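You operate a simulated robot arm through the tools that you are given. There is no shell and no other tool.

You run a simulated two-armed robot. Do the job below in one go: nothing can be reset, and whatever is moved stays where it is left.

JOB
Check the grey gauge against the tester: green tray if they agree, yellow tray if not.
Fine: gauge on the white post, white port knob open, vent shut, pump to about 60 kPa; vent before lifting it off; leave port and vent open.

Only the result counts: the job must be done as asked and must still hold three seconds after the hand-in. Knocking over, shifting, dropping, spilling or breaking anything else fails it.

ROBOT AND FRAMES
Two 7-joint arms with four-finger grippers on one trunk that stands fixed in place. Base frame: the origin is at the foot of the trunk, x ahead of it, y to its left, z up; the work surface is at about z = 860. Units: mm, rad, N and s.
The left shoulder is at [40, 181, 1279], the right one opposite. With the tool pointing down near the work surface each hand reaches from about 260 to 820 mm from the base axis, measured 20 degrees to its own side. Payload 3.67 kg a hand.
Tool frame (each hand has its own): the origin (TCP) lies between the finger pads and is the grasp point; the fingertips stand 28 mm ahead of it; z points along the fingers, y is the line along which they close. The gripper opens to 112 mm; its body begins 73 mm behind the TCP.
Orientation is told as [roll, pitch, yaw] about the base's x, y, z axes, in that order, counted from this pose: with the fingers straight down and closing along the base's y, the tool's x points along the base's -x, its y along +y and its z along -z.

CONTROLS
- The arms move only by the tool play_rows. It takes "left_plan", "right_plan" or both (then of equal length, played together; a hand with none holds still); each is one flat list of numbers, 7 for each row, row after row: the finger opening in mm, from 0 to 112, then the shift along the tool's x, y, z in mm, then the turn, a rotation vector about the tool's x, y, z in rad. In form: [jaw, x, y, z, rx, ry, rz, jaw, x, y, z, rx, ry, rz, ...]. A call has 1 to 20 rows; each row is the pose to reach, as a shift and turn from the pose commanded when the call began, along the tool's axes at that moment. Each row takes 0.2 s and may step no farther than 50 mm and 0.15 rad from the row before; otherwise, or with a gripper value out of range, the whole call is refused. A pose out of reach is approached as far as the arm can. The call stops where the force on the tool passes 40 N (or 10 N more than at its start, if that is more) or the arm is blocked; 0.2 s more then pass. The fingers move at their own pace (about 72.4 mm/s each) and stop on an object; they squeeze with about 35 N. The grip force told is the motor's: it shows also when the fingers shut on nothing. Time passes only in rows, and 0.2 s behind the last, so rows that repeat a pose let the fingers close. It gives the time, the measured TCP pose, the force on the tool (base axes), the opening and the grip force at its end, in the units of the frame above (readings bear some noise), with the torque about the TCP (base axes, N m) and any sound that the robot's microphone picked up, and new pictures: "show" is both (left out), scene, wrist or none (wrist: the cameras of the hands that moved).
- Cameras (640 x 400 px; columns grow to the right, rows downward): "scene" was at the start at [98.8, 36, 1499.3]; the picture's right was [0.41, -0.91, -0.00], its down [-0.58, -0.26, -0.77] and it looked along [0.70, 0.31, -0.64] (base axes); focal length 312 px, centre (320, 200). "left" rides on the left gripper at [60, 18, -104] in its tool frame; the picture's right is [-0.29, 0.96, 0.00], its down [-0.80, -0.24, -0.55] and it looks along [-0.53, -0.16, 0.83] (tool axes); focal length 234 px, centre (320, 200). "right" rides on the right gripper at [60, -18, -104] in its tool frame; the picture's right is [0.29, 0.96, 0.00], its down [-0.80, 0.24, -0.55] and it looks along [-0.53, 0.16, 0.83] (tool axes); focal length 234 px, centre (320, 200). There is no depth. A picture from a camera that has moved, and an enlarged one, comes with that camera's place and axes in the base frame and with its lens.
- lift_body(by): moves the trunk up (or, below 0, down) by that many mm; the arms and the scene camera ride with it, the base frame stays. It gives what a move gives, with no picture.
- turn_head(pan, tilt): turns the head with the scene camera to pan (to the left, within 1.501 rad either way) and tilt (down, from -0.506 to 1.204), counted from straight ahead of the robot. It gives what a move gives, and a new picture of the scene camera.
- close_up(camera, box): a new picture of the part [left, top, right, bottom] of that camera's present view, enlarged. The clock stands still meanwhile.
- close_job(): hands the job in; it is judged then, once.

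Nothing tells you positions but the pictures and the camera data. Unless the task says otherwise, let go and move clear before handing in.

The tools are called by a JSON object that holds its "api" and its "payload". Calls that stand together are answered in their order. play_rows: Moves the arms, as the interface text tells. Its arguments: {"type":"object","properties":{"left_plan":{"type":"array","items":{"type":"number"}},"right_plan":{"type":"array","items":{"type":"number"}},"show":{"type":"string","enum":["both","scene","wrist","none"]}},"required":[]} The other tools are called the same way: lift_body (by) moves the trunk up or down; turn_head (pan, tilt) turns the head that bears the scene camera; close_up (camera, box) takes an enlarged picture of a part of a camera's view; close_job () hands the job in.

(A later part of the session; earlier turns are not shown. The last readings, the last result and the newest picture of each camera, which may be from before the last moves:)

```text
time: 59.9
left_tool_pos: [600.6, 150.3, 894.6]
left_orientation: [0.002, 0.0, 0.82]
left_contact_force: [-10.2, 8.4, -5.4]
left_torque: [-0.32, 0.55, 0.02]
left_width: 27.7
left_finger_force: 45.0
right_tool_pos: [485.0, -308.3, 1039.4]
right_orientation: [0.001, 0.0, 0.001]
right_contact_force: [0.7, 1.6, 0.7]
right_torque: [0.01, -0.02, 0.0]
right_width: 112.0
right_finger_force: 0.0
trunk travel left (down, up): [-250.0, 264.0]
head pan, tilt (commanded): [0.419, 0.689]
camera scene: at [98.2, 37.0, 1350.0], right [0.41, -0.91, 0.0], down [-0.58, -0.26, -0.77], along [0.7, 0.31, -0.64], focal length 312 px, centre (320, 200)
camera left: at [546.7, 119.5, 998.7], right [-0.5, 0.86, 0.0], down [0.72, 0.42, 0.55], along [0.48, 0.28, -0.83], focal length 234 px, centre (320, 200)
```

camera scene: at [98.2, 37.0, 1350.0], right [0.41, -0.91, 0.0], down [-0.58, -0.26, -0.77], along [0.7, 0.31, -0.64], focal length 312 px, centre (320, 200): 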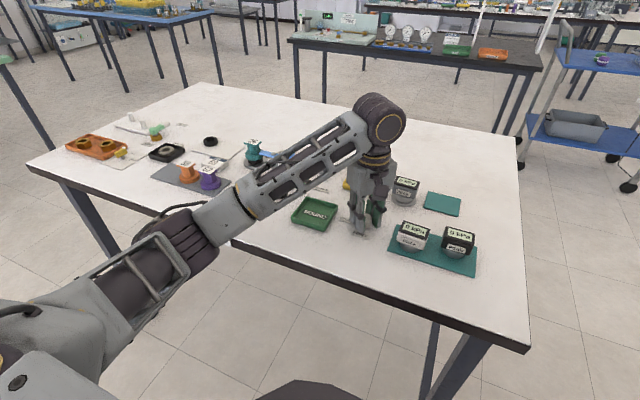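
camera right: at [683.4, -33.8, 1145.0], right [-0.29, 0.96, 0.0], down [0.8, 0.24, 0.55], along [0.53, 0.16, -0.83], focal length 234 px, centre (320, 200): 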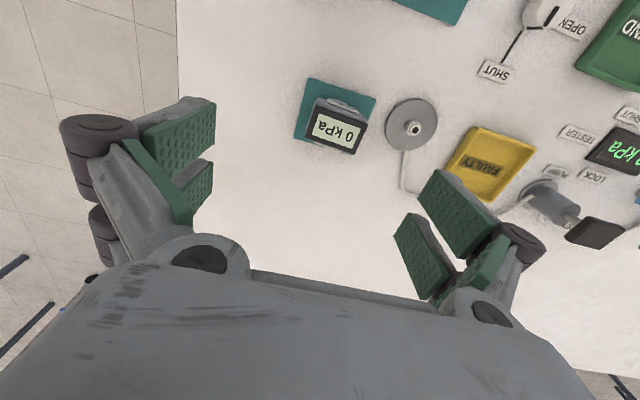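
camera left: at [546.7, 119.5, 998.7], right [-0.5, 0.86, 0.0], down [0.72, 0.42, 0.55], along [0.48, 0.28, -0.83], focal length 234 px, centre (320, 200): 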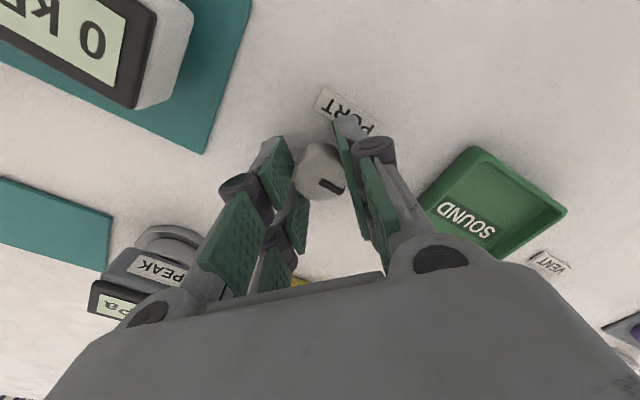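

The knob turned together with the hand. I release and rise to look at it.

{"api": "play_rows", "payload": {"left_plan": [60, 0, 0, 0, 0, 0, 0, 60, 0, 0, 0, 0, 0, 0, 60, 0, 0, -10, 0, 0, 0, 60, 0, 0, -40, 0, 0, 0, 60, 0, 0, -80, 0, 0, 0.1, 60, 0, 0, -110, 0, 0, 0.25, 60, 0, 0, -110, 0, 0, 0.25], "show": "none"}}

{"api": "close_up", "payload": {"camera": "scene", "box": [330, 195, 400, 245]}}

{"api": "close_up", "payload": {"camera": "left", "box": [220, 60, 420, 200]}}

```text
time: 61.5
left_tool_pos: [601.5, 149.7, 1004.1]
left_orientation: [0.001, 0.002, 0.566]
left_contact_force: [0.7, -0.3, 0.3]
left_torque: [-0.03, 0.02, 0.03]
left_width: 60.1
left_finger_force: 0.0
right_tool_pos: [485.3, -309.0, 1038.7]
right_orientation: [-0.001, -0.001, 0.0]
right_contact_force: [-0.7, 0.1, -0.2]
right_torque: [-0.05, 0.02, 0.0]
right_width: 112.1
right_finger_force: 0.1
trunk travel left (down, up): [-250.0, 264.0]
head pan, tilt (commanded): [0.419, 0.689]
```

```text
8.00 times, centred on (365, 220) of scene
camera zoom: at [99.0, 35.9, 1350.0], right [0.41, -0.91, 0.0], down [-0.58, -0.26, -0.77], along [0.7, 0.31, -0.64], focal length 2500 px, centre (-40, 40)
```

zoom: 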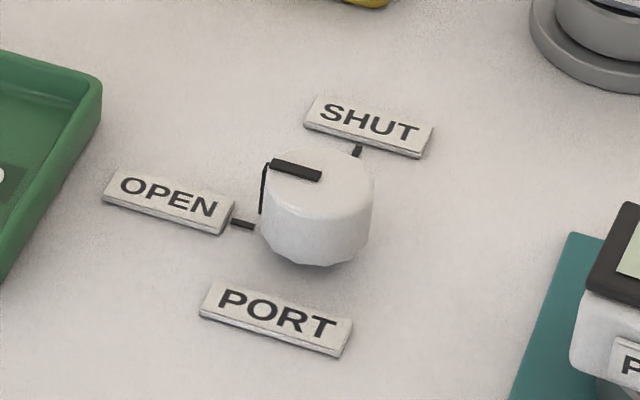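

```text
2.86 times, centred on (320, 130) of left
camera zoom: at [542.2, 133.4, 1108.9], right [-0.27, 0.96, 0.0], down [0.8, 0.23, 0.55], along [0.53, 0.15, -0.83], focal length 669 px, centre (320, 400)
```

zoom: 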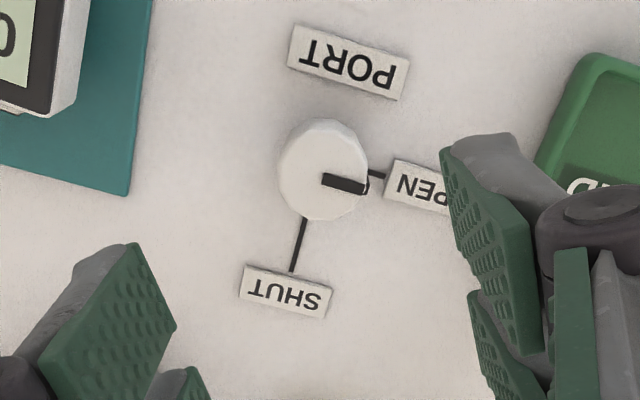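

PORT now points to OPEN. Next I move above the black VENT knob near (618, 373).

{"api": "play_rows", "payload": {"left_plan": [60, -22, 30, 0, 0, 0, -0.03, 60, -44, 60, 0, 0, 0, -0.06, 60, -66, 90, 0, 0, 0, -0.09, 60, -88, 120, 0, 0, 0, -0.12, 60, -110, 150, 0, 0, 0, -0.15, 60, -131.4, 179.8, 0, 0, 0, -0.18, 60, -131.4, 179.8, 0, 0, 0, -0.18], "show": "both"}}

{"api": "close_up", "payload": {"camera": "left", "box": [220, 60, 420, 200]}}

```text
time: 63.1
left_tool_pos: [616.0, 371.0, 1004.0]
left_orientation: [0.0, -0.001, 0.747]
left_contact_force: [0.4, -0.5, -0.4]
left_torque: [0.04, -0.01, -0.01]
left_width: 59.7
left_finger_force: 0.0
right_tool_pos: [485.0, -311.2, 1038.8]
right_orientation: [-0.001, 0.002, 0.0]
right_contact_force: [0.7, -0.4, -0.9]
right_torque: [-0.04, -0.01, -0.02]
right_width: 112.0
right_finger_force: 0.1
trunk travel left (down, up): [-250.0, 264.0]
head pan, tilt (commanded): [0.419, 0.689]
camera scene: at [98.9, 35.0, 1350.1], right [0.41, -0.91, 0.0], down [-0.58, -0.26, -0.77], along [0.7, 0.31, -0.64], focal length 312 px, centre (320, 200)
camera left: at [560.1, 344.7, 1107.7], right [-0.44, 0.9, 0.0], down [0.75, 0.37, 0.55], along [0.5, 0.24, -0.83], focal length 234 px, centre (320, 200)
```

scene: 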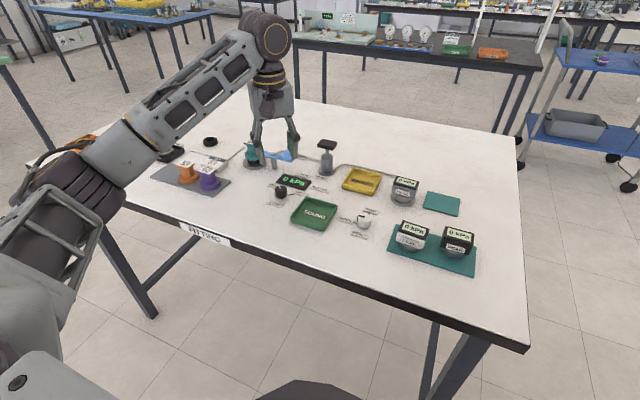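
left: 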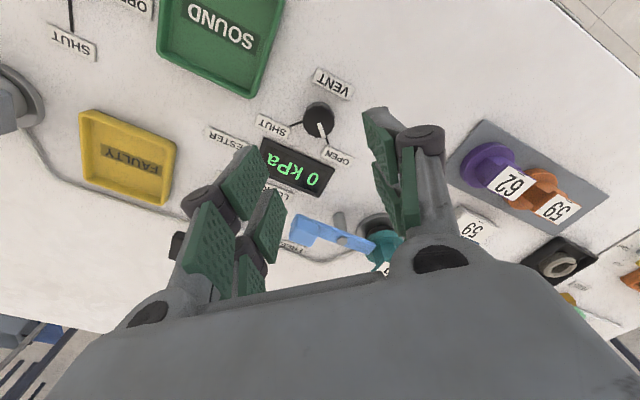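

```text
2.86 times, centred on (320, 130) of left
camera zoom: at [560.1, 344.7, 1107.7], right [-0.44, 0.9, 0.0], down [0.75, 0.37, 0.55], along [0.5, 0.24, -0.83], focal length 669 px, centre (320, 400)
```

zoom: 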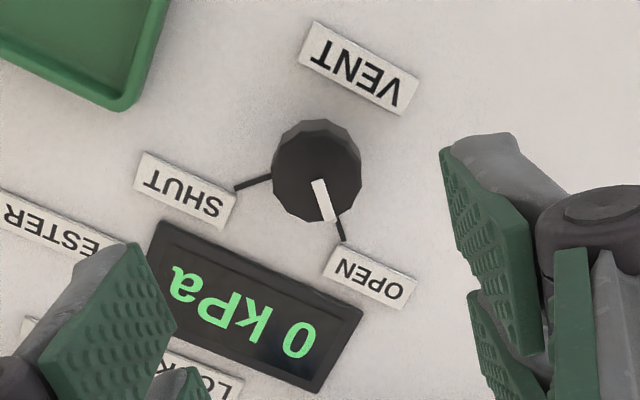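

VENT knob is well centred; it must turn about 90° clockwise. The tester display is close, so I check its height and the clearances.

{"api": "close_up", "payload": {"camera": "scene", "box": [262, 160, 332, 210]}}

{"api": "close_up", "payload": {"camera": "left", "box": [250, 100, 370, 210]}}

```text
8.00 times, centred on (297, 185) of scene
camera zoom: at [98.9, 35.0, 1350.1], right [0.41, -0.91, 0.0], down [-0.58, -0.26, -0.77], along [0.7, 0.31, -0.64], focal length 2500 px, centre (504, 320)
```

zoom: 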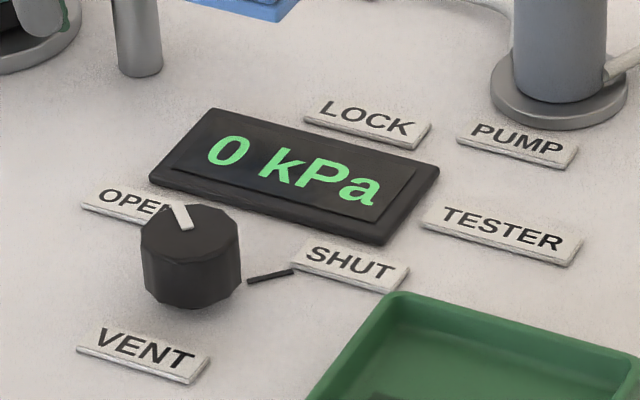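

```text
3.64 times, centred on (310, 155) of left
camera zoom: at [560.1, 344.7, 1107.7], right [-0.44, 0.9, 0.0], down [0.75, 0.37, 0.55], along [0.5, 0.24, -0.83], focal length 852 px, centre (356, 364)
```

zoom: 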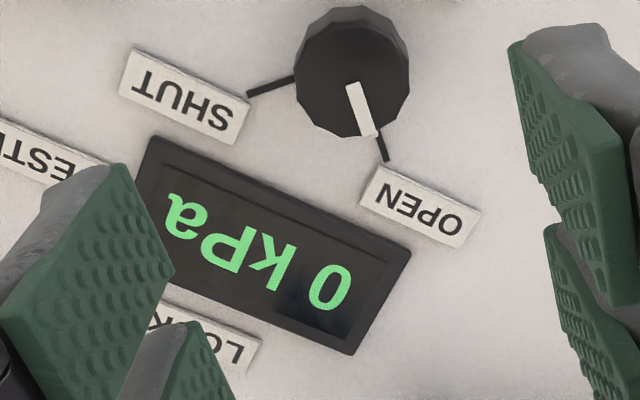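

The display edge is 42 mm from the knob and about 7 mm high, so I approach with narrower fingers (46 mm) and stay a little higher (z ≈ 897).

{"api": "play_rows", "payload": {"left_plan": [46, -0.3, -1.1, 20, 0, 0, 0, 46, -0.3, -1.1, 45, 0, 0, 0, 46, -0.3, -1.1, 70, 0, 0, 0, 46, -0.3, -1.1, 70, 0, 0, 0], "show": "none"}}

{"api": "close_up", "payload": {"camera": "left", "box": [240, 90, 400, 210]}}

{"api": "close_up", "payload": {"camera": "scene", "box": [250, 145, 330, 215]}}

```text
time: 64.1
left_tool_pos: [616.5, 371.3, 934.0]
left_orientation: [0.001, -0.003, 0.747]
left_contact_force: [0.4, -0.3, -0.2]
left_torque: [0.02, 0.03, -0.04]
left_width: 46.0
left_finger_force: 0.1
right_tool_pos: [484.6, -309.6, 1038.1]
right_orientation: [0.0, -0.001, 0.0]
right_contact_force: [0.0, 0.8, -0.7]
right_torque: [-0.01, -0.02, -0.04]
right_width: 112.0
right_finger_force: 0.1
trunk travel left (down, up): [-250.0, 264.0]
head pan, tilt (commanded): [0.419, 0.689]
```

```text
3.33 times, centred on (320, 150) of left
camera zoom: at [560.8, 344.5, 1038.4], right [-0.44, 0.9, 0.0], down [0.75, 0.37, 0.55], along [0.5, 0.24, -0.83], focal length 781 px, centre (320, 367)
```

zoom: 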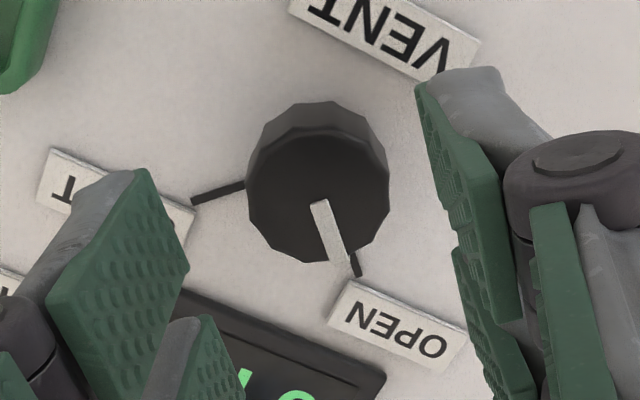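

```text
5.71 times, centred on (290, 180) of scene
camera zoom: at [98.6, 35.6, 1350.1], right [0.41, -0.91, 0.0], down [-0.58, -0.26, -0.77], along [0.7, 0.31, -0.64], focal length 1786 px, centre (491, 314)
```

zoom: 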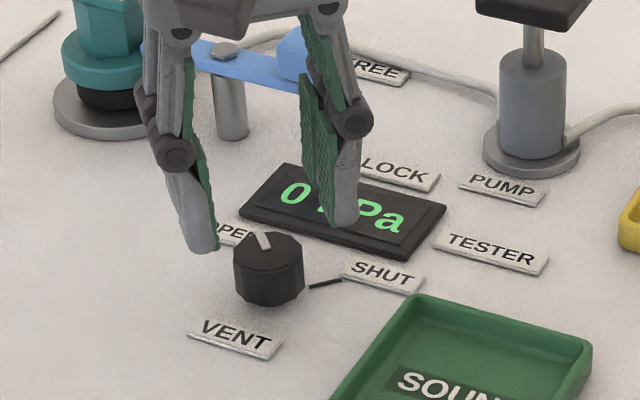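

Well centred. Down to z ≈ 897 and close on the VENT knob.

{"api": "play_rows", "payload": {"left_plan": [46, 0, -0.3, 12, 0, 0, 0, 46, 0, -0.3, 24, 0, 0, 0, 46, 0, -0.3, 37, 0, 0, 0, 46, 0, -0.3, 37, 0, 0, 0, 20, 0, -0.3, 37, 0, 0, 0, 20, 0, -0.3, 37, 0, 0, 0, 20, 0, -0.3, 37, 0, 0, 0], "show": "wrist"}}

{"api": "close_up", "payload": {"camera": "scene", "box": [250, 145, 330, 215]}}

```text
time: 65.7
left_tool_pos: [617.1, 372.6, 896.6]
left_orientation: [0.001, 0.0, 0.746]
left_contact_force: [-2.2, 0.4, -1.3]
left_torque: [0.17, -0.06, 0.01]
left_width: 28.2
left_finger_force: 44.7
right_tool_pos: [485.6, -308.5, 1039.3]
right_orientation: [0.001, 0.001, -0.001]
right_contact_force: [0.0, 1.3, 0.5]
right_torque: [0.0, 0.01, -0.01]
right_width: 112.0
right_finger_force: 0.2
trunk travel left (down, up): [-250.0, 264.0]
head pan, tilt (commanded): [0.419, 0.689]
camera left: at [560.8, 344.8, 1001.4], right [-0.44, 0.9, 0.0], down [0.75, 0.37, 0.55], along [0.5, 0.24, -0.83], focal length 234 px, centre (320, 200)
```

left: 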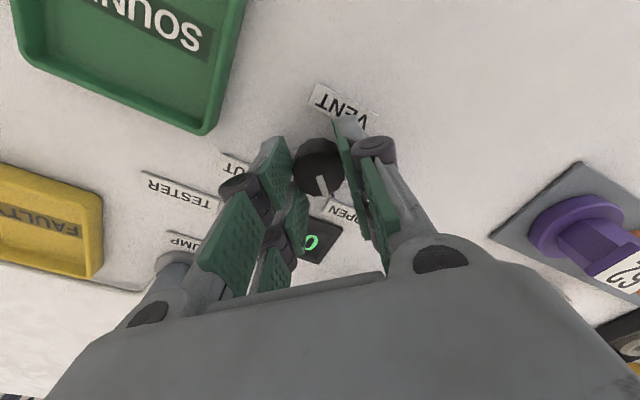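

```text
5.71 times, centred on (290, 180) of scene
camera zoom: at [98.6, 35.9, 1350.1], right [0.41, -0.91, 0.0], down [-0.58, -0.26, -0.77], along [0.7, 0.31, -0.64], focal length 1786 px, centre (491, 314)
```

zoom: 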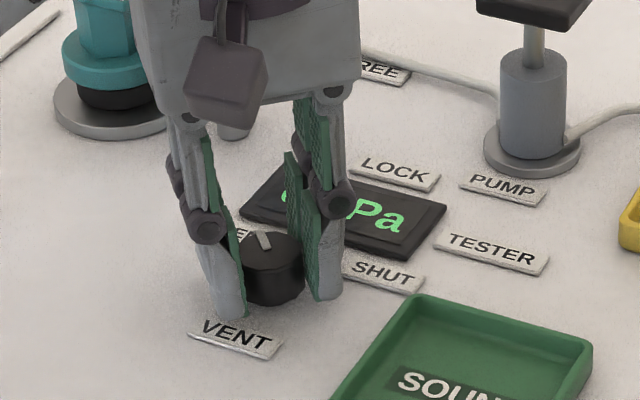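

Gripped. Now I turn it clockwise 90° to SHUT.

{"api": "play_rows", "payload": {"left_plan": [20, 0, 0, 0, 0, 0, 0.1, 20, 0, 0, 0, 0, 0, 0.25, 20, 0, 0, 0, 0, 0, 0.4, 20, 0, 0, 0, 0, 0, 0.55, 20, 0, 0, 0, 0, 0, 0.7, 20, 0, 0, 0, 0, 0, 0.85, 20, 0, 0, 0, 0, 0, 1.0, 20, 0, 0, 0, 0, 0, 1.15, 20, 0, 0, 0, 0, 0, 1.3, 20, 0, 0, 0, 0, 0, 1.45, 20, 0, 0, 0, 0, 0, 1.57, 20, 0, 0, 0, 0, 0, 1.57], "show": "wrist"}}

```text
time: 68.3
left_tool_pos: [617.1, 368.0, 896.4]
left_orientation: [-0.002, 0.003, -0.827]
left_contact_force: [-10.9, -17.9, -15.0]
left_torque: [-0.81, 0.13, 0.28]
left_width: 28.0
left_finger_force: 44.9
right_tool_pos: [484.8, -309.1, 1037.5]
right_orientation: [0.002, 0.0, 0.002]
right_contact_force: [-0.1, 0.1, 0.1]
right_torque: [0.03, 0.01, -0.01]
right_width: 112.0
right_finger_force: 0.0
trunk travel left (down, up): [-250.0, 264.0]
head pan, tilt (commanded): [0.419, 0.689]
camera left: at [589.7, 425.4, 1001.5], right [0.9, 0.44, 0.0], down [0.37, -0.75, 0.55], along [0.24, -0.5, -0.83], focal length 234 px, centre (320, 200)
```

left: 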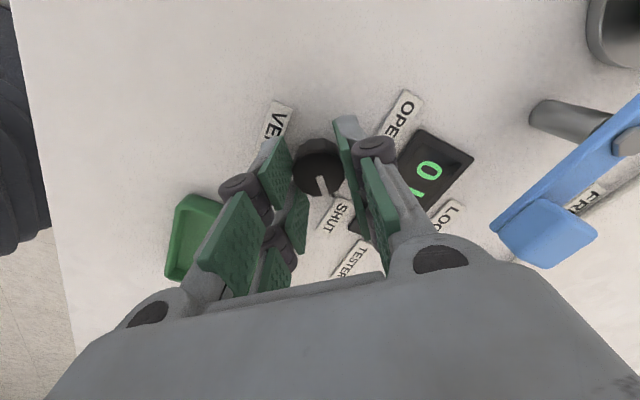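

It turned with the hand. I release (44 mm), rise straight up and check the mark.

{"api": "play_rows", "payload": {"left_plan": [44, 0, 0, 0, 0, 0, 0, 44, 0, 0, 0, 0, 0, 0, 44, 0, 0, -10, 0, 0, 0, 44, 0, 0, -40, 0, 0, 0, 60, 0, 0, -80, 0, 0, 0, 60, 0, 0, -105, 0, 0, 0, 60, 0, 0, -105, 0, 0, 0], "show": "none"}}

{"api": "close_up", "payload": {"camera": "left", "box": [220, 60, 420, 200]}}

{"api": "close_up", "payload": {"camera": "scene", "box": [250, 150, 330, 215]}}

```text
time: 69.9
left_tool_pos: [616.2, 370.1, 1003.6]
left_orientation: [-0.002, 0.003, -0.823]
left_contact_force: [0.5, 0.7, 0.4]
left_torque: [0.01, 0.0, 0.01]
left_width: 60.2
left_finger_force: 0.1
right_tool_pos: [484.8, -309.9, 1037.8]
right_orientation: [-0.001, 0.001, 0.002]
right_contact_force: [0.8, -0.3, -0.1]
right_torque: [0.01, 0.0, 0.0]
right_width: 112.1
right_finger_force: 0.0
trunk travel left (down, up): [-250.0, 264.0]
head pan, tilt (commanded): [0.419, 0.689]
```

```text
2.86 times, centred on (320, 130) of left
camera zoom: at [589.3, 427.8, 1107.9], right [0.9, 0.44, 0.0], down [0.37, -0.75, 0.55], along [0.24, -0.5, -0.83], focal length 669 px, centre (320, 400)
```

zoom: 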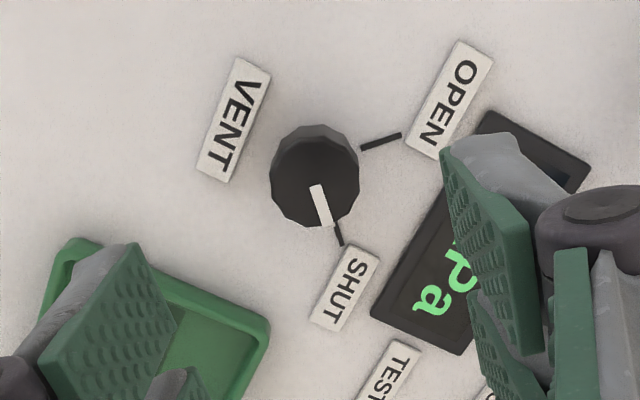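

```text
6.15 times, centred on (290, 182) of scene
camera zoom: at [98.9, 36.0, 1350.0], right [0.41, -0.91, 0.0], down [-0.58, -0.26, -0.77], along [0.7, 0.31, -0.64], focal length 1923 px, centre (505, 308)
```

zoom: 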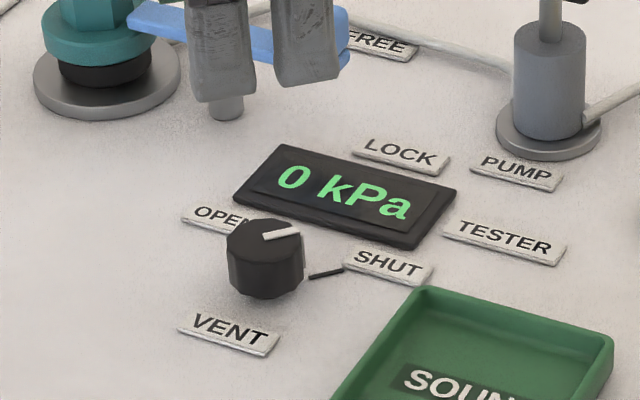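

VENT points to SHUT. Now I move above the pump handle near (757, 309) with the fingers closed to press it.

{"api": "play_rows", "payload": {"left_plan": [30, -23, 10, -2, 0, 0, -0.137, 10, -46, 20, -4, 0, 0, -0.274, 0, -70, 30, -6, 0, 0, -0.411, 0, -93, 40, -6, 0, 0, -0.549, 0, -116, 50, -6, 0, 0, -0.686, 0, -139.2, 60.4, -6, 0, 0, -0.823, 0, -139.2, 60.4, -6, 0, 0, -0.823], "show": "both"}}

{"api": "close_up", "payload": {"camera": "left", "box": [240, 80, 400, 200]}}

{"api": "close_up", "payload": {"camera": "scene", "box": [290, 110, 360, 180]}}

```text
time: 71.5
left_tool_pos: [755.9, 309.6, 1008.1]
left_orientation: [0.0, 0.002, 0.003]
left_contact_force: [-0.8, 0.2, 0.9]
left_torque: [-0.02, -0.05, 0.03]
left_width: 0.0
left_finger_force: 35.0
right_tool_pos: [483.9, -309.0, 1039.3]
right_orientation: [0.0, 0.0, -0.002]
right_contact_force: [0.0, 0.8, 0.7]
right_torque: [-0.03, -0.02, -0.02]
right_width: 111.8
right_finger_force: 0.1
trunk travel left (down, up): [-250.0, 264.0]
head pan, tilt (commanded): [0.419, 0.689]
camera scene: at [98.3, 36.6, 1350.1], right [0.41, -0.91, 0.0], down [-0.58, -0.26, -0.77], along [0.7, 0.31, -0.64], focal length 312 px, centre (320, 200)
camera left: at [694.6, 328.2, 1113.0], right [0.29, 0.96, 0.0], down [0.8, -0.24, 0.55], along [0.53, -0.16, -0.83], focal length 234 px, centre (320, 200)
```

scene: 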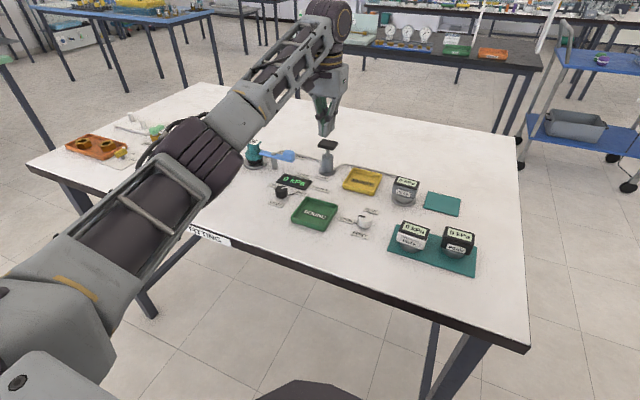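
left: 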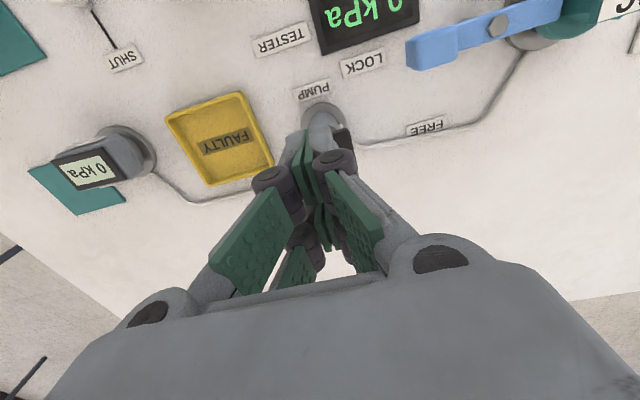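

```text
3.33 times, centred on (320, 140) of left
camera zoom: at [694.6, 328.2, 1113.0], right [0.29, 0.96, 0.0], down [0.8, -0.24, 0.55], along [0.53, -0.16, -0.83], focal length 781 px, centre (320, 400)
```

zoom: 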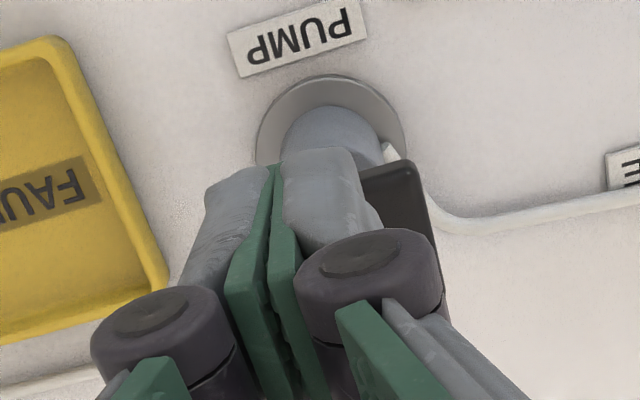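

```text
5.71 times, centred on (325, 145) of scene
camera zoom: at [98.3, 36.6, 1350.1], right [0.41, -0.91, 0.0], down [-0.58, -0.26, -0.77], along [0.7, 0.31, -0.64], focal length 1786 px, centre (291, 514)
```

zoom: 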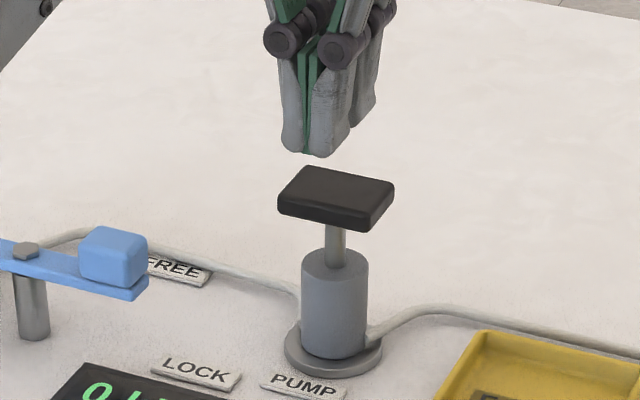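

The handle is centred under the fingers, top at z ≈ 951, with about 20 mm of rod showing. I press it gently partway and watch the force and the tester.

{"api": "play_rows", "payload": {"left_plan": [0, -2, -1, 15, 0, 0, 0, 0, -2, -1, 25, 0, 0, 0, 0, -2, -1, 30, 0, 0, 0, 0, -2, -1, 35, 0, 0, 0, 0, -2, -1, 40, 0, 0, 0], "show": "none"}}

{"api": "close_up", "payload": {"camera": "scene", "box": [260, 110, 360, 210]}}

{"api": "close_up", "payload": {"camera": "scene", "box": [380, 165, 430, 210]}}

```text
time: 72.7
left_tool_pos: [757.9, 307.7, 967.8]
left_orientation: [0.002, 0.003, 0.0]
left_contact_force: [-1.0, -2.5, 2.3]
left_torque: [-0.03, -0.01, -0.03]
left_width: 5.8
left_finger_force: 35.6
right_tool_pos: [485.1, -309.3, 1037.9]
right_orientation: [0.0, -0.001, 0.0]
right_contact_force: [0.6, 1.0, 0.3]
right_torque: [-0.01, 0.02, 0.01]
right_width: 111.9
right_finger_force: 0.2
trunk travel left (down, up): [-250.0, 264.0]
head pan, tilt (commanded): [0.419, 0.689]
```

```text
4.00 times, centred on (310, 160) of scene
camera zoom: at [98.6, 35.5, 1350.1], right [0.41, -0.91, 0.0], down [-0.58, -0.26, -0.77], along [0.7, 0.31, -0.64], focal length 1250 px, centre (360, 360)
```

zoom: 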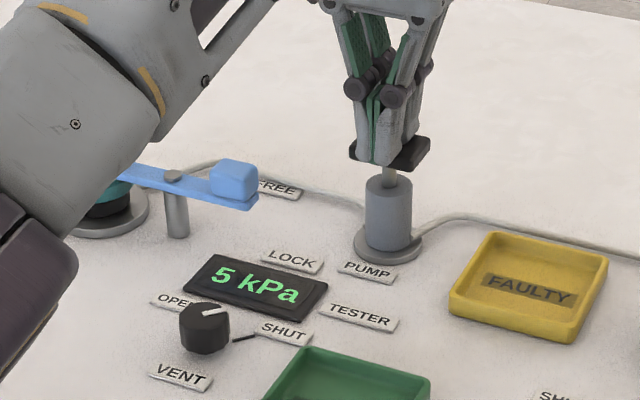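

```text
8.89 times, centred on (405, 188) of scene
camera zoom: at [98.6, 35.5, 1350.1], right [0.41, -0.91, 0.0], down [-0.58, -0.26, -0.77], along [0.7, 0.31, -0.64], focal length 2778 px, centre (-436, 311)
```

zoom: 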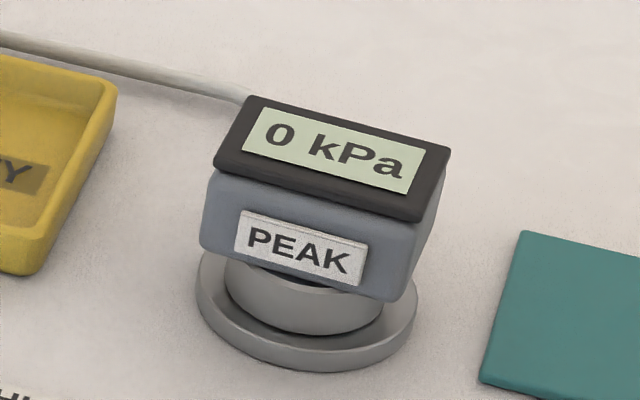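

Tester shows 5 kPa after a partial stroke, with low force. Let me look closely at how the fingers sit on the handle.

{"api": "close_up", "payload": {"camera": "scene", "box": [305, 120, 350, 165]}}

{"api": "close_up", "payload": {"camera": "left", "box": [240, 100, 400, 220]}}

```text
8.89 times, centred on (328, 142) of scene
camera zoom: at [98.6, 35.5, 1350.1], right [0.41, -0.91, 0.0], down [-0.58, -0.26, -0.77], along [0.7, 0.31, -0.64], focal length 2778 px, centre (253, 711)
```

zoom: 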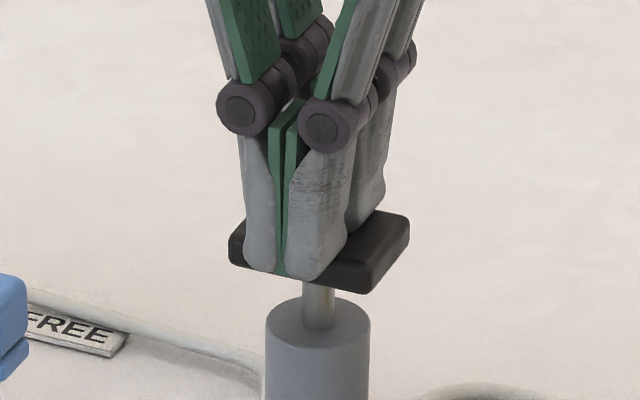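

```text
3.33 times, centred on (320, 160) of left
camera zoom: at [697.9, 327.0, 1072.4], right [0.29, 0.96, 0.0], down [0.8, -0.24, 0.55], along [0.53, -0.16, -0.83], focal length 781 px, centre (320, 333)
```

zoom: 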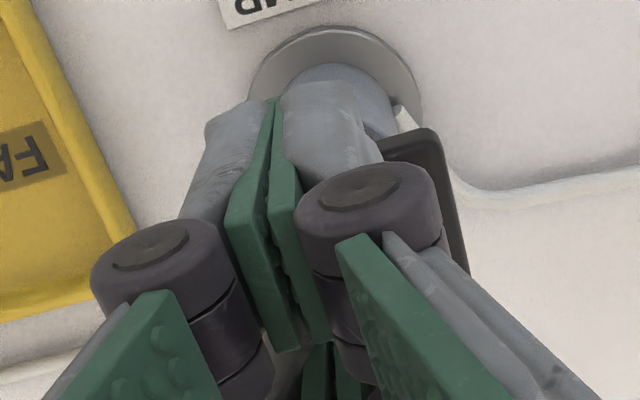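

The near fingers hang over the front edge of the handle, which lies a little further ahead (about x 749–782). I raise the hand and see whether the handle springs back and the pressure holds.

{"api": "play_rows", "payload": {"left_plan": [0, 0, 0, -15, 0, 0, 0, 0, 0, 0, -35, 0, 0, 0, 0, 0, 0, -45, 0, 0, 0, 0, 0, 0, -45, 0, 0, 0], "show": "none"}}

{"api": "close_up", "payload": {"camera": "scene", "box": [260, 110, 360, 210]}}

{"api": "close_up", "payload": {"camera": "scene", "box": [380, 165, 430, 210]}}

```text
time: 73.7
left_tool_pos: [758.0, 308.8, 1013.8]
left_orientation: [0.0, 0.002, 0.001]
left_contact_force: [0.1, -0.3, 0.3]
left_torque: [0.01, -0.03, 0.02]
left_width: 0.0
left_finger_force: 36.1
right_tool_pos: [485.5, -309.1, 1038.5]
right_orientation: [0.0, 0.002, -0.001]
right_contact_force: [0.2, -0.2, 0.4]
right_torque: [-0.02, -0.01, -0.01]
right_width: 111.9
right_finger_force: 0.1
trunk travel left (down, up): [-250.0, 264.0]
head pan, tilt (commanded): [0.419, 0.689]
```

```text
4.00 times, centred on (310, 160) of scene
camera zoom: at [98.8, 35.8, 1350.1], right [0.41, -0.91, 0.0], down [-0.58, -0.26, -0.77], along [0.7, 0.31, -0.64], focal length 1250 px, centre (360, 360)
```

zoom: 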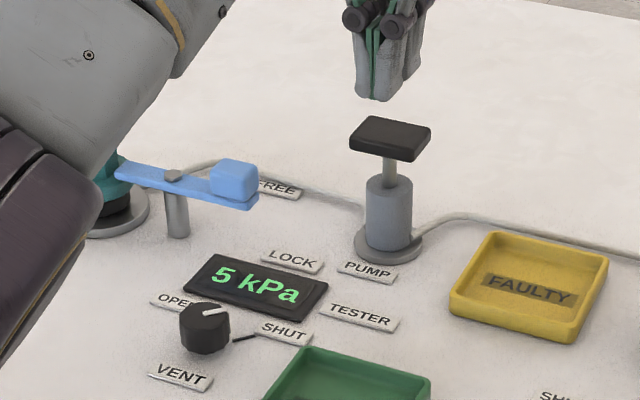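

```text
8.89 times, centred on (405, 188) of scene
camera zoom: at [98.8, 35.8, 1350.1], right [0.41, -0.91, 0.0], down [-0.58, -0.26, -0.77], along [0.7, 0.31, -0.64], focal length 2778 px, centre (-436, 311)
```

zoom: 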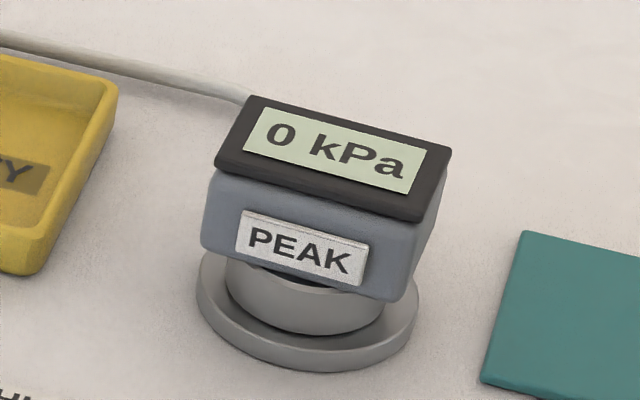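

The handle springs back and the tester holds 5 kPa. The gauge still shows 0; I'll give one fuller stroke (4 mm further ahead) and compare again.

{"api": "play_rows", "payload": {"left_plan": [0, -4, 1, 28, 0, 0, 0, 0, -4, 1, 36, 0, 0, 0, 0, -4, 1, 42, 0, 0, 0, 0, -4, 1, 48, 0, 0, 0, 0, -4, 1, 53, 0, 0, 0, 0, -4, 1, 40, 0, 0, 0, 0, -4, 1, 25, 0, 0, 0, 0, -4, 1, 25, 0, 0, 0], "show": "none"}}

{"api": "close_up", "payload": {"camera": "scene", "box": [260, 110, 360, 210]}}

{"api": "close_up", "payload": {"camera": "scene", "box": [380, 165, 430, 210]}}

```text
time: 75.5
left_tool_pos: [763.7, 310.1, 988.0]
left_orientation: [-0.001, 0.002, 0.0]
left_contact_force: [0.7, -0.5, 1.2]
left_torque: [-0.01, 0.02, 0.02]
left_width: 0.3
left_finger_force: 35.7
right_tool_pos: [485.2, -308.5, 1038.0]
right_orientation: [-0.001, 0.0, -0.001]
right_contact_force: [0.6, -0.2, -0.1]
right_torque: [-0.02, 0.02, 0.01]
right_width: 112.0
right_finger_force: 0.1
trunk travel left (down, up): [-250.0, 264.0]
head pan, tilt (commanded): [0.419, 0.689]
```

```text
4.00 times, centred on (310, 160) of scene
camera zoom: at [99.0, 36.0, 1350.0], right [0.41, -0.91, 0.0], down [-0.58, -0.26, -0.77], along [0.7, 0.31, -0.64], focal length 1250 px, centre (360, 360)
```

zoom: 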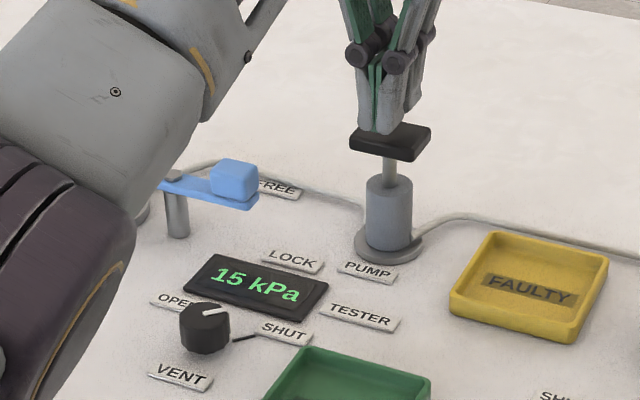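

```text
8.89 times, centred on (405, 188) of scene
camera zoom: at [99.0, 36.0, 1350.0], right [0.41, -0.91, 0.0], down [-0.58, -0.26, -0.77], along [0.7, 0.31, -0.64], focal length 2778 px, centre (-436, 311)
```

zoom: 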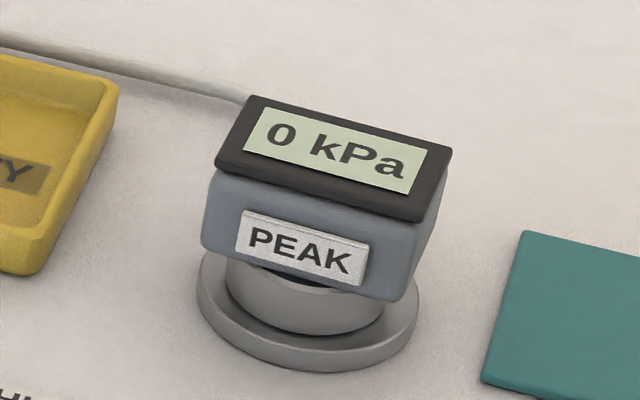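

Tester is at 15 kPa after a full stroke, but the gauge shows 0. Before pumping further I check the PORT knob angle and the gauge seat closely.

{"api": "close_up", "payload": {"camera": "scene", "box": [345, 203, 385, 233]}}

{"api": "close_up", "payload": {"camera": "scene", "box": [388, 170, 422, 206]}}

{"api": "close_up", "payload": {"camera": "left", "box": [0, 60, 200, 200]}}

```text
13.33 times, centred on (365, 218) of scene
camera zoom: at [99.0, 36.0, 1350.0], right [0.41, -0.91, 0.0], down [-0.58, -0.26, -0.77], along [0.7, 0.31, -0.64], focal length 4167 px, centre (-280, -40)
```

zoom: 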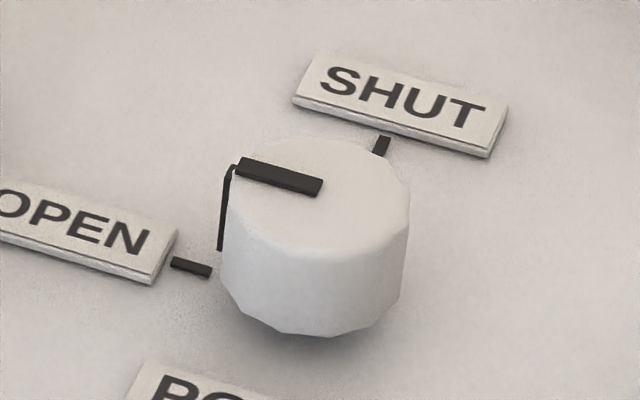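

```text
11.11 times, centred on (405, 188) of scene
camera zoom: at [99.0, 36.0, 1350.0], right [0.41, -0.91, 0.0], down [-0.58, -0.26, -0.77], along [0.7, 0.31, -0.64], focal length 3473 px, centre (-624, 333)
```

zoom: 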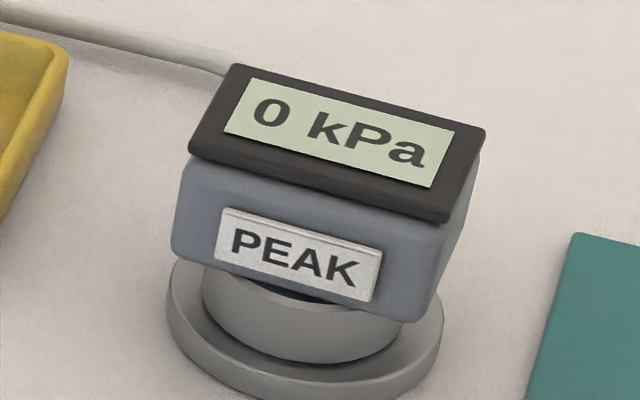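

```text
2.86 times, centred on (100, 130) of left
camera zoom: at [703.0, 328.4, 1092.0], right [0.29, 0.96, 0.0], down [0.8, -0.24, 0.55], along [0.53, -0.16, -0.83], focal length 669 px, centre (949, 400)
```

zoom: 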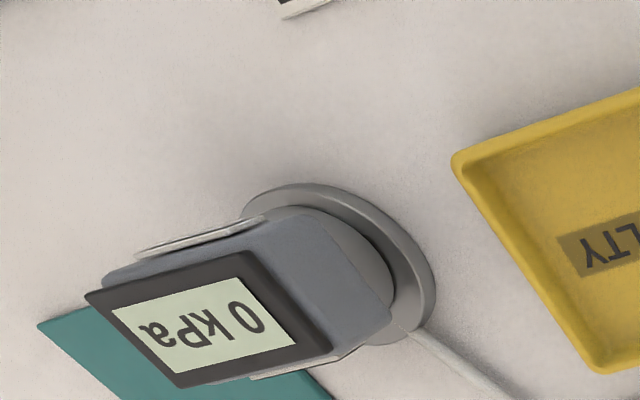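

The PORT mark lines up with the OPEN tick and the gauge sits flat on the disc. I give one more stroke and compare again.

{"api": "play_rows", "payload": {"left_plan": [0, 0, 0, 8, 0, 0, 0, 0, 0, 0, 15, 0, 0, 0, 0, 0, 0, 21, 0, 0, 0, 0, 0, 0, 27, 0, 0, 0, 0, 0, 0, 27, 0, 0, 0, 0, 0, 0, 15, 0, 0, 0, 0, 0, 0, 0, 0, 0, 0, 0, 0, 0, 0, 0, 0, 0], "show": "none"}}

{"api": "close_up", "payload": {"camera": "scene", "box": [260, 110, 360, 210]}}

{"api": "close_up", "payload": {"camera": "scene", "box": [380, 165, 430, 210]}}

```text
time: 77.3
left_tool_pos: [762.4, 308.4, 989.4]
left_orientation: [0.0, 0.001, -0.001]
left_contact_force: [0.4, 0.4, -0.6]
left_torque: [-0.02, 0.01, 0.02]
left_width: 0.0
left_finger_force: 35.8
right_tool_pos: [485.5, -310.0, 1039.0]
right_orientation: [0.0, 0.0, 0.0]
right_contact_force: [0.2, -0.2, 0.1]
right_torque: [0.0, 0.02, 0.03]
right_width: 112.1
right_finger_force: 0.1
trunk travel left (down, up): [-250.0, 264.0]
head pan, tilt (commanded): [0.419, 0.689]
```

```text
4.00 times, centred on (310, 160) of scene
camera zoom: at [99.0, 35.9, 1350.0], right [0.41, -0.91, 0.0], down [-0.58, -0.26, -0.77], along [0.7, 0.31, -0.64], focal length 1250 px, centre (360, 360)
```

zoom: 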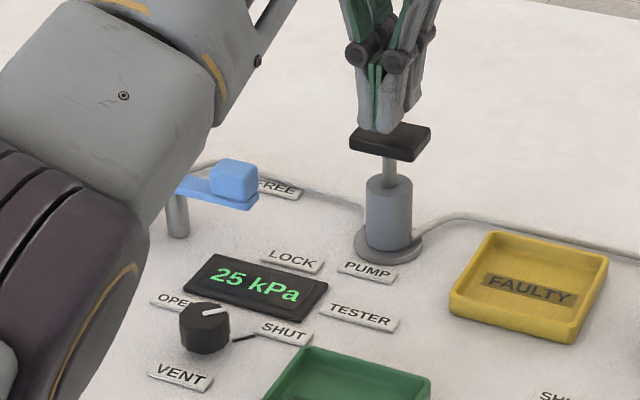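

```text
8.89 times, centred on (405, 188) of scene
camera zoom: at [99.0, 35.9, 1350.0], right [0.41, -0.91, 0.0], down [-0.58, -0.26, -0.77], along [0.7, 0.31, -0.64], focal length 2778 px, centre (-436, 311)
```

zoom: 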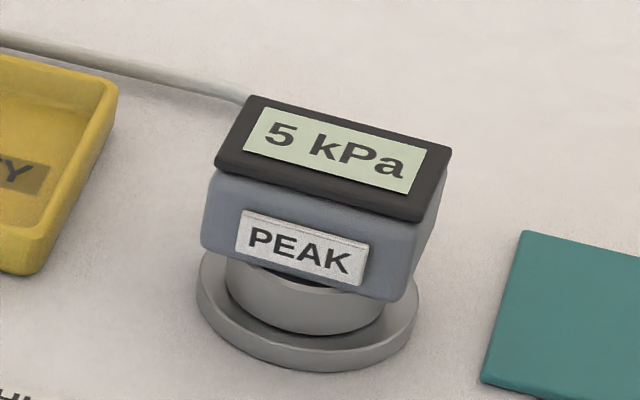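

The gauge now reads 5 while the tester reads 25, so it is connected. I continue pumping with full strokes of 10 kPa and keep an eye on both.

{"api": "play_rows", "payload": {"left_plan": [0, 0, 0, 8, 0, 0, 0, 0, 0, 0, 15, 0, 0, 0, 0, 0, 0, 21, 0, 0, 0, 0, 0, 0, 27, 0, 0, 0, 0, 0, 0, 27, 0, 0, 0, 0, 0, 0, 15, 0, 0, 0, 0, 0, 0, 0, 0, 0, 0, 0, 0, 0, 0, 0, 0, 0], "show": "none"}}

{"api": "close_up", "payload": {"camera": "scene", "box": [230, 110, 430, 215]}}

```text
time: 79.1
left_tool_pos: [761.7, 309.7, 988.4]
left_orientation: [0.0, 0.001, 0.003]
left_contact_force: [-0.7, 0.4, 0.5]
left_torque: [-0.01, 0.01, 0.0]
left_width: 0.0
left_finger_force: 35.3
right_tool_pos: [486.3, -309.2, 1038.4]
right_orientation: [0.0, 0.0, 0.0]
right_contact_force: [-0.2, -0.9, 0.1]
right_torque: [-0.04, -0.02, 0.02]
right_width: 111.9
right_finger_force: 0.1
trunk travel left (down, up): [-250.0, 264.0]
head pan, tilt (commanded): [0.419, 0.689]
```

```text
3.20 times, centred on (330, 162) of scene
camera zoom: at [98.9, 35.9, 1350.0], right [0.41, -0.91, 0.0], down [-0.58, -0.26, -0.77], along [0.7, 0.31, -0.64], focal length 1000 px, centre (288, 320)
```

zoom: 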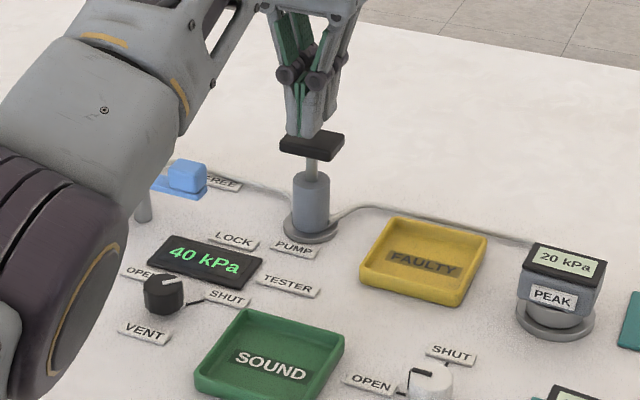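

Tester 40, gauge 20 – a steady difference of 20 so far. One more full stroke.

{"api": "play_rows", "payload": {"left_plan": [0, 0, 0, 8, 0, 0, 0, 0, 0, 0, 15, 0, 0, 0, 0, 0, 0, 21, 0, 0, 0, 0, 0, 0, 27, 0, 0, 0, 0, 0, 0, 27, 0, 0, 0, 0, 0, 0, 15, 0, 0, 0, 0, 0, 0, 0, 0, 0, 0, 0, 0, 0, 0, 0, 0, 0], "show": "none"}}

{"api": "close_up", "payload": {"camera": "scene", "box": [230, 110, 430, 215]}}

```text
time: 80.9
left_tool_pos: [762.0, 308.7, 988.6]
left_orientation: [-0.001, 0.001, 0.001]
left_contact_force: [-0.3, -0.6, -0.1]
left_torque: [-0.01, 0.01, 0.02]
left_width: 0.0
left_finger_force: 35.5
right_tool_pos: [484.6, -309.5, 1038.1]
right_orientation: [0.0, 0.002, 0.0]
right_contact_force: [0.3, 0.1, -0.6]
right_torque: [-0.01, -0.01, 0.02]
right_width: 112.1
right_finger_force: 0.1
trunk travel left (down, up): [-250.0, 264.0]
head pan, tilt (commanded): [0.419, 0.689]
```

```text
3.20 times, centred on (330, 162) of scene
camera zoom: at [99.0, 35.9, 1350.0], right [0.41, -0.91, 0.0], down [-0.58, -0.26, -0.77], along [0.7, 0.31, -0.64], focal length 1000 px, centre (288, 320)
```

zoom: 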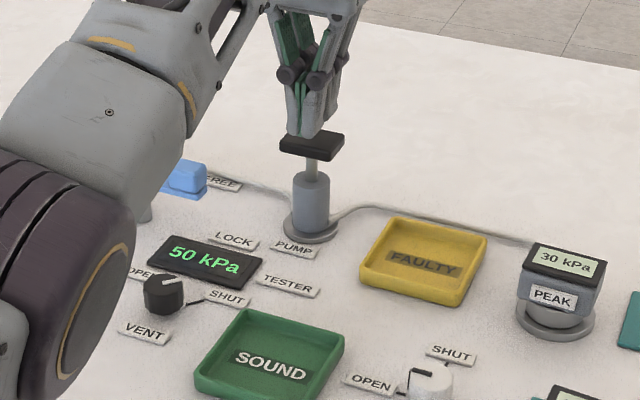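

Tester 50, gauge 30. One more stroke to reach about 60.

{"api": "play_rows", "payload": {"left_plan": [0, 0, 0, 8, 0, 0, 0, 0, 0, 0, 15, 0, 0, 0, 0, 0, 0, 21, 0, 0, 0, 0, 0, 0, 26, 0, 0, 0, 0, 0, 0, 26, 0, 0, 0, 0, 0, 0, 15, 0, 0, 0, 0, 0, 0, 0, 0, 0, 0, 0, 0, 0, 0, 0, 0, 0], "show": "none"}}

{"api": "close_up", "payload": {"camera": "scene", "box": [230, 110, 430, 215]}}

{"api": "close_up", "payload": {"camera": "scene", "box": [380, 165, 430, 210]}}

```text
time: 82.7
left_tool_pos: [762.0, 309.5, 988.8]
left_orientation: [0.001, 0.002, 0.003]
left_contact_force: [0.9, -0.1, -0.3]
left_torque: [-0.02, 0.01, -0.02]
left_width: 0.0
left_finger_force: 35.2
right_tool_pos: [485.3, -310.4, 1038.2]
right_orientation: [0.0, 0.001, -0.002]
right_contact_force: [0.5, 0.2, -0.8]
right_torque: [-0.01, 0.01, 0.01]
right_width: 111.7
right_finger_force: 0.1
trunk travel left (down, up): [-250.0, 264.0]
head pan, tilt (commanded): [0.419, 0.689]
```

```text
3.20 times, centred on (330, 162) of scene
camera zoom: at [99.0, 35.9, 1350.0], right [0.41, -0.91, 0.0], down [-0.58, -0.26, -0.77], along [0.7, 0.31, -0.64], focal length 1000 px, centre (288, 320)
```

zoom: 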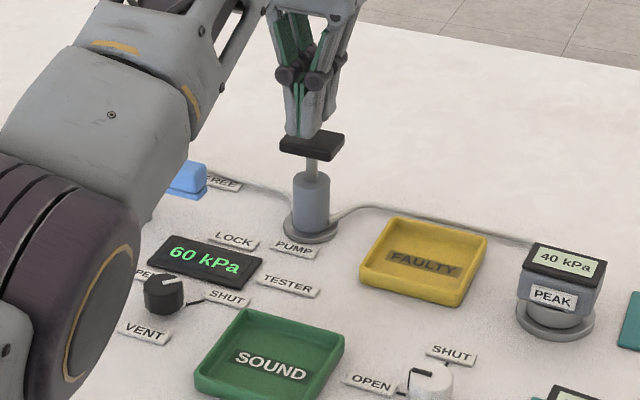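

```text
8.89 times, centred on (405, 188) of scene
camera zoom: at [99.0, 35.9, 1350.0], right [0.41, -0.91, 0.0], down [-0.58, -0.26, -0.77], along [0.7, 0.31, -0.64], focal length 2778 px, centre (-436, 311)
```

zoom: 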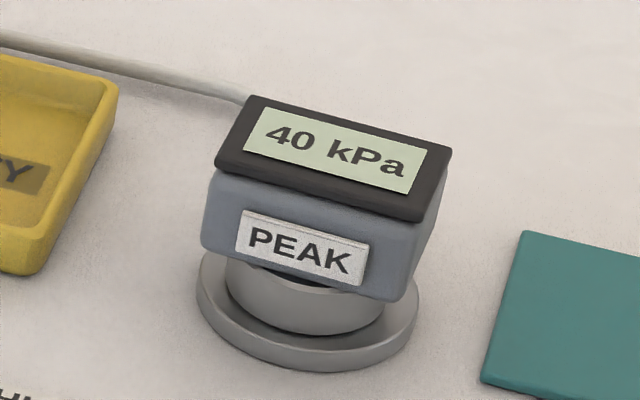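

At 60 kPa on the tester the gauge shows 40 kPa: they disagree, so the gauge belongs in the yellow FAULTY tray. First I vent: raise the hand and move back above the VENT knob.

{"api": "play_rows", "payload": {"left_plan": [0, 0, 0, -15, 0, 0, 0, 0, 20, 8, -22, 0, 0, 0.12, 20, 46, 19, -22, 0, 0, 0.26, 40, 72, 30, -22, 0, 0, 0.4, 60, 98, 41, -22, 0, 0, 0.54, 60, 123, 51, -18, 0, 0, 0.68, 60, 147, 60, -15, 0, 0, 0.82, 60, 147, 60, -15, 0, 0, 0.82], "show": "both"}}

{"api": "close_up", "payload": {"camera": "left", "box": [220, 60, 420, 200]}}

```text
time: 84.5
left_tool_pos: [615.8, 368.2, 1004.3]
left_orientation: [-0.002, 0.002, -0.82]
left_contact_force: [0.1, 0.0, 0.2]
left_torque: [0.01, 0.02, 0.02]
left_width: 60.2
left_finger_force: 0.0
right_tool_pos: [484.9, -310.0, 1037.6]
right_orientation: [0.001, 0.001, -0.001]
right_contact_force: [0.7, -0.2, 0.7]
right_torque: [0.02, 0.02, -0.01]
right_width: 112.0
right_finger_force: 0.0
trunk travel left (down, up): [-250.0, 264.0]
head pan, tilt (commanded): [0.419, 0.689]
camera scene: at [99.5, 35.2, 1350.0], right [0.41, -0.91, 0.0], down [-0.58, -0.26, -0.77], along [0.7, 0.31, -0.64], focal length 312 px, centre (320, 200)
camera left: at [588.1, 425.3, 1108.3], right [0.9, 0.44, 0.0], down [0.37, -0.75, 0.55], along [0.24, -0.5, -0.83], focal length 234 px, centre (320, 200)
```

scene: 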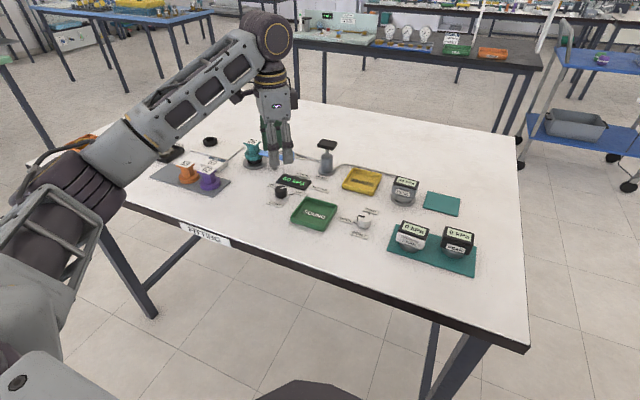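
left: 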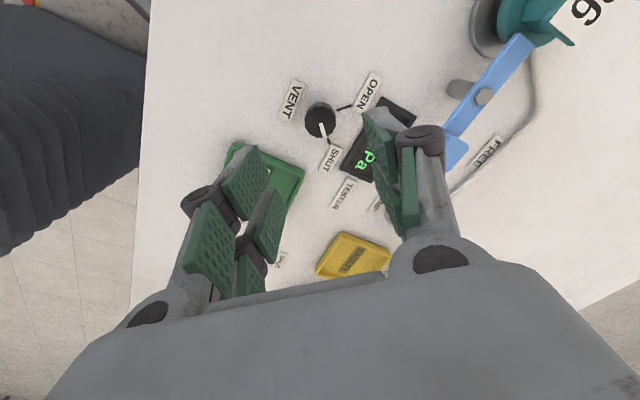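

```text
2.86 times, centred on (320, 130) of left
camera zoom: at [588.1, 425.3, 1108.3], right [0.9, 0.44, 0.0], down [0.37, -0.75, 0.55], along [0.24, -0.5, -0.83], focal length 669 px, centre (320, 400)
```

zoom: 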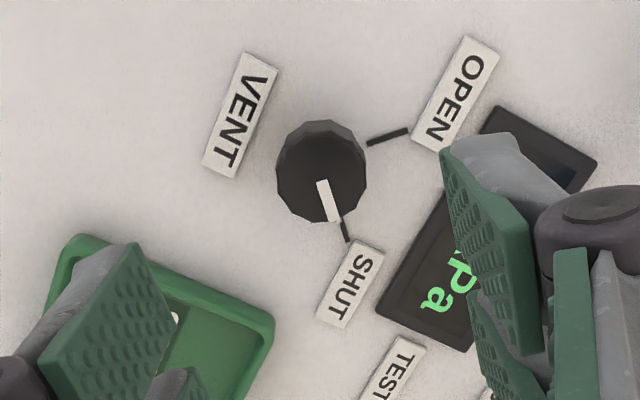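

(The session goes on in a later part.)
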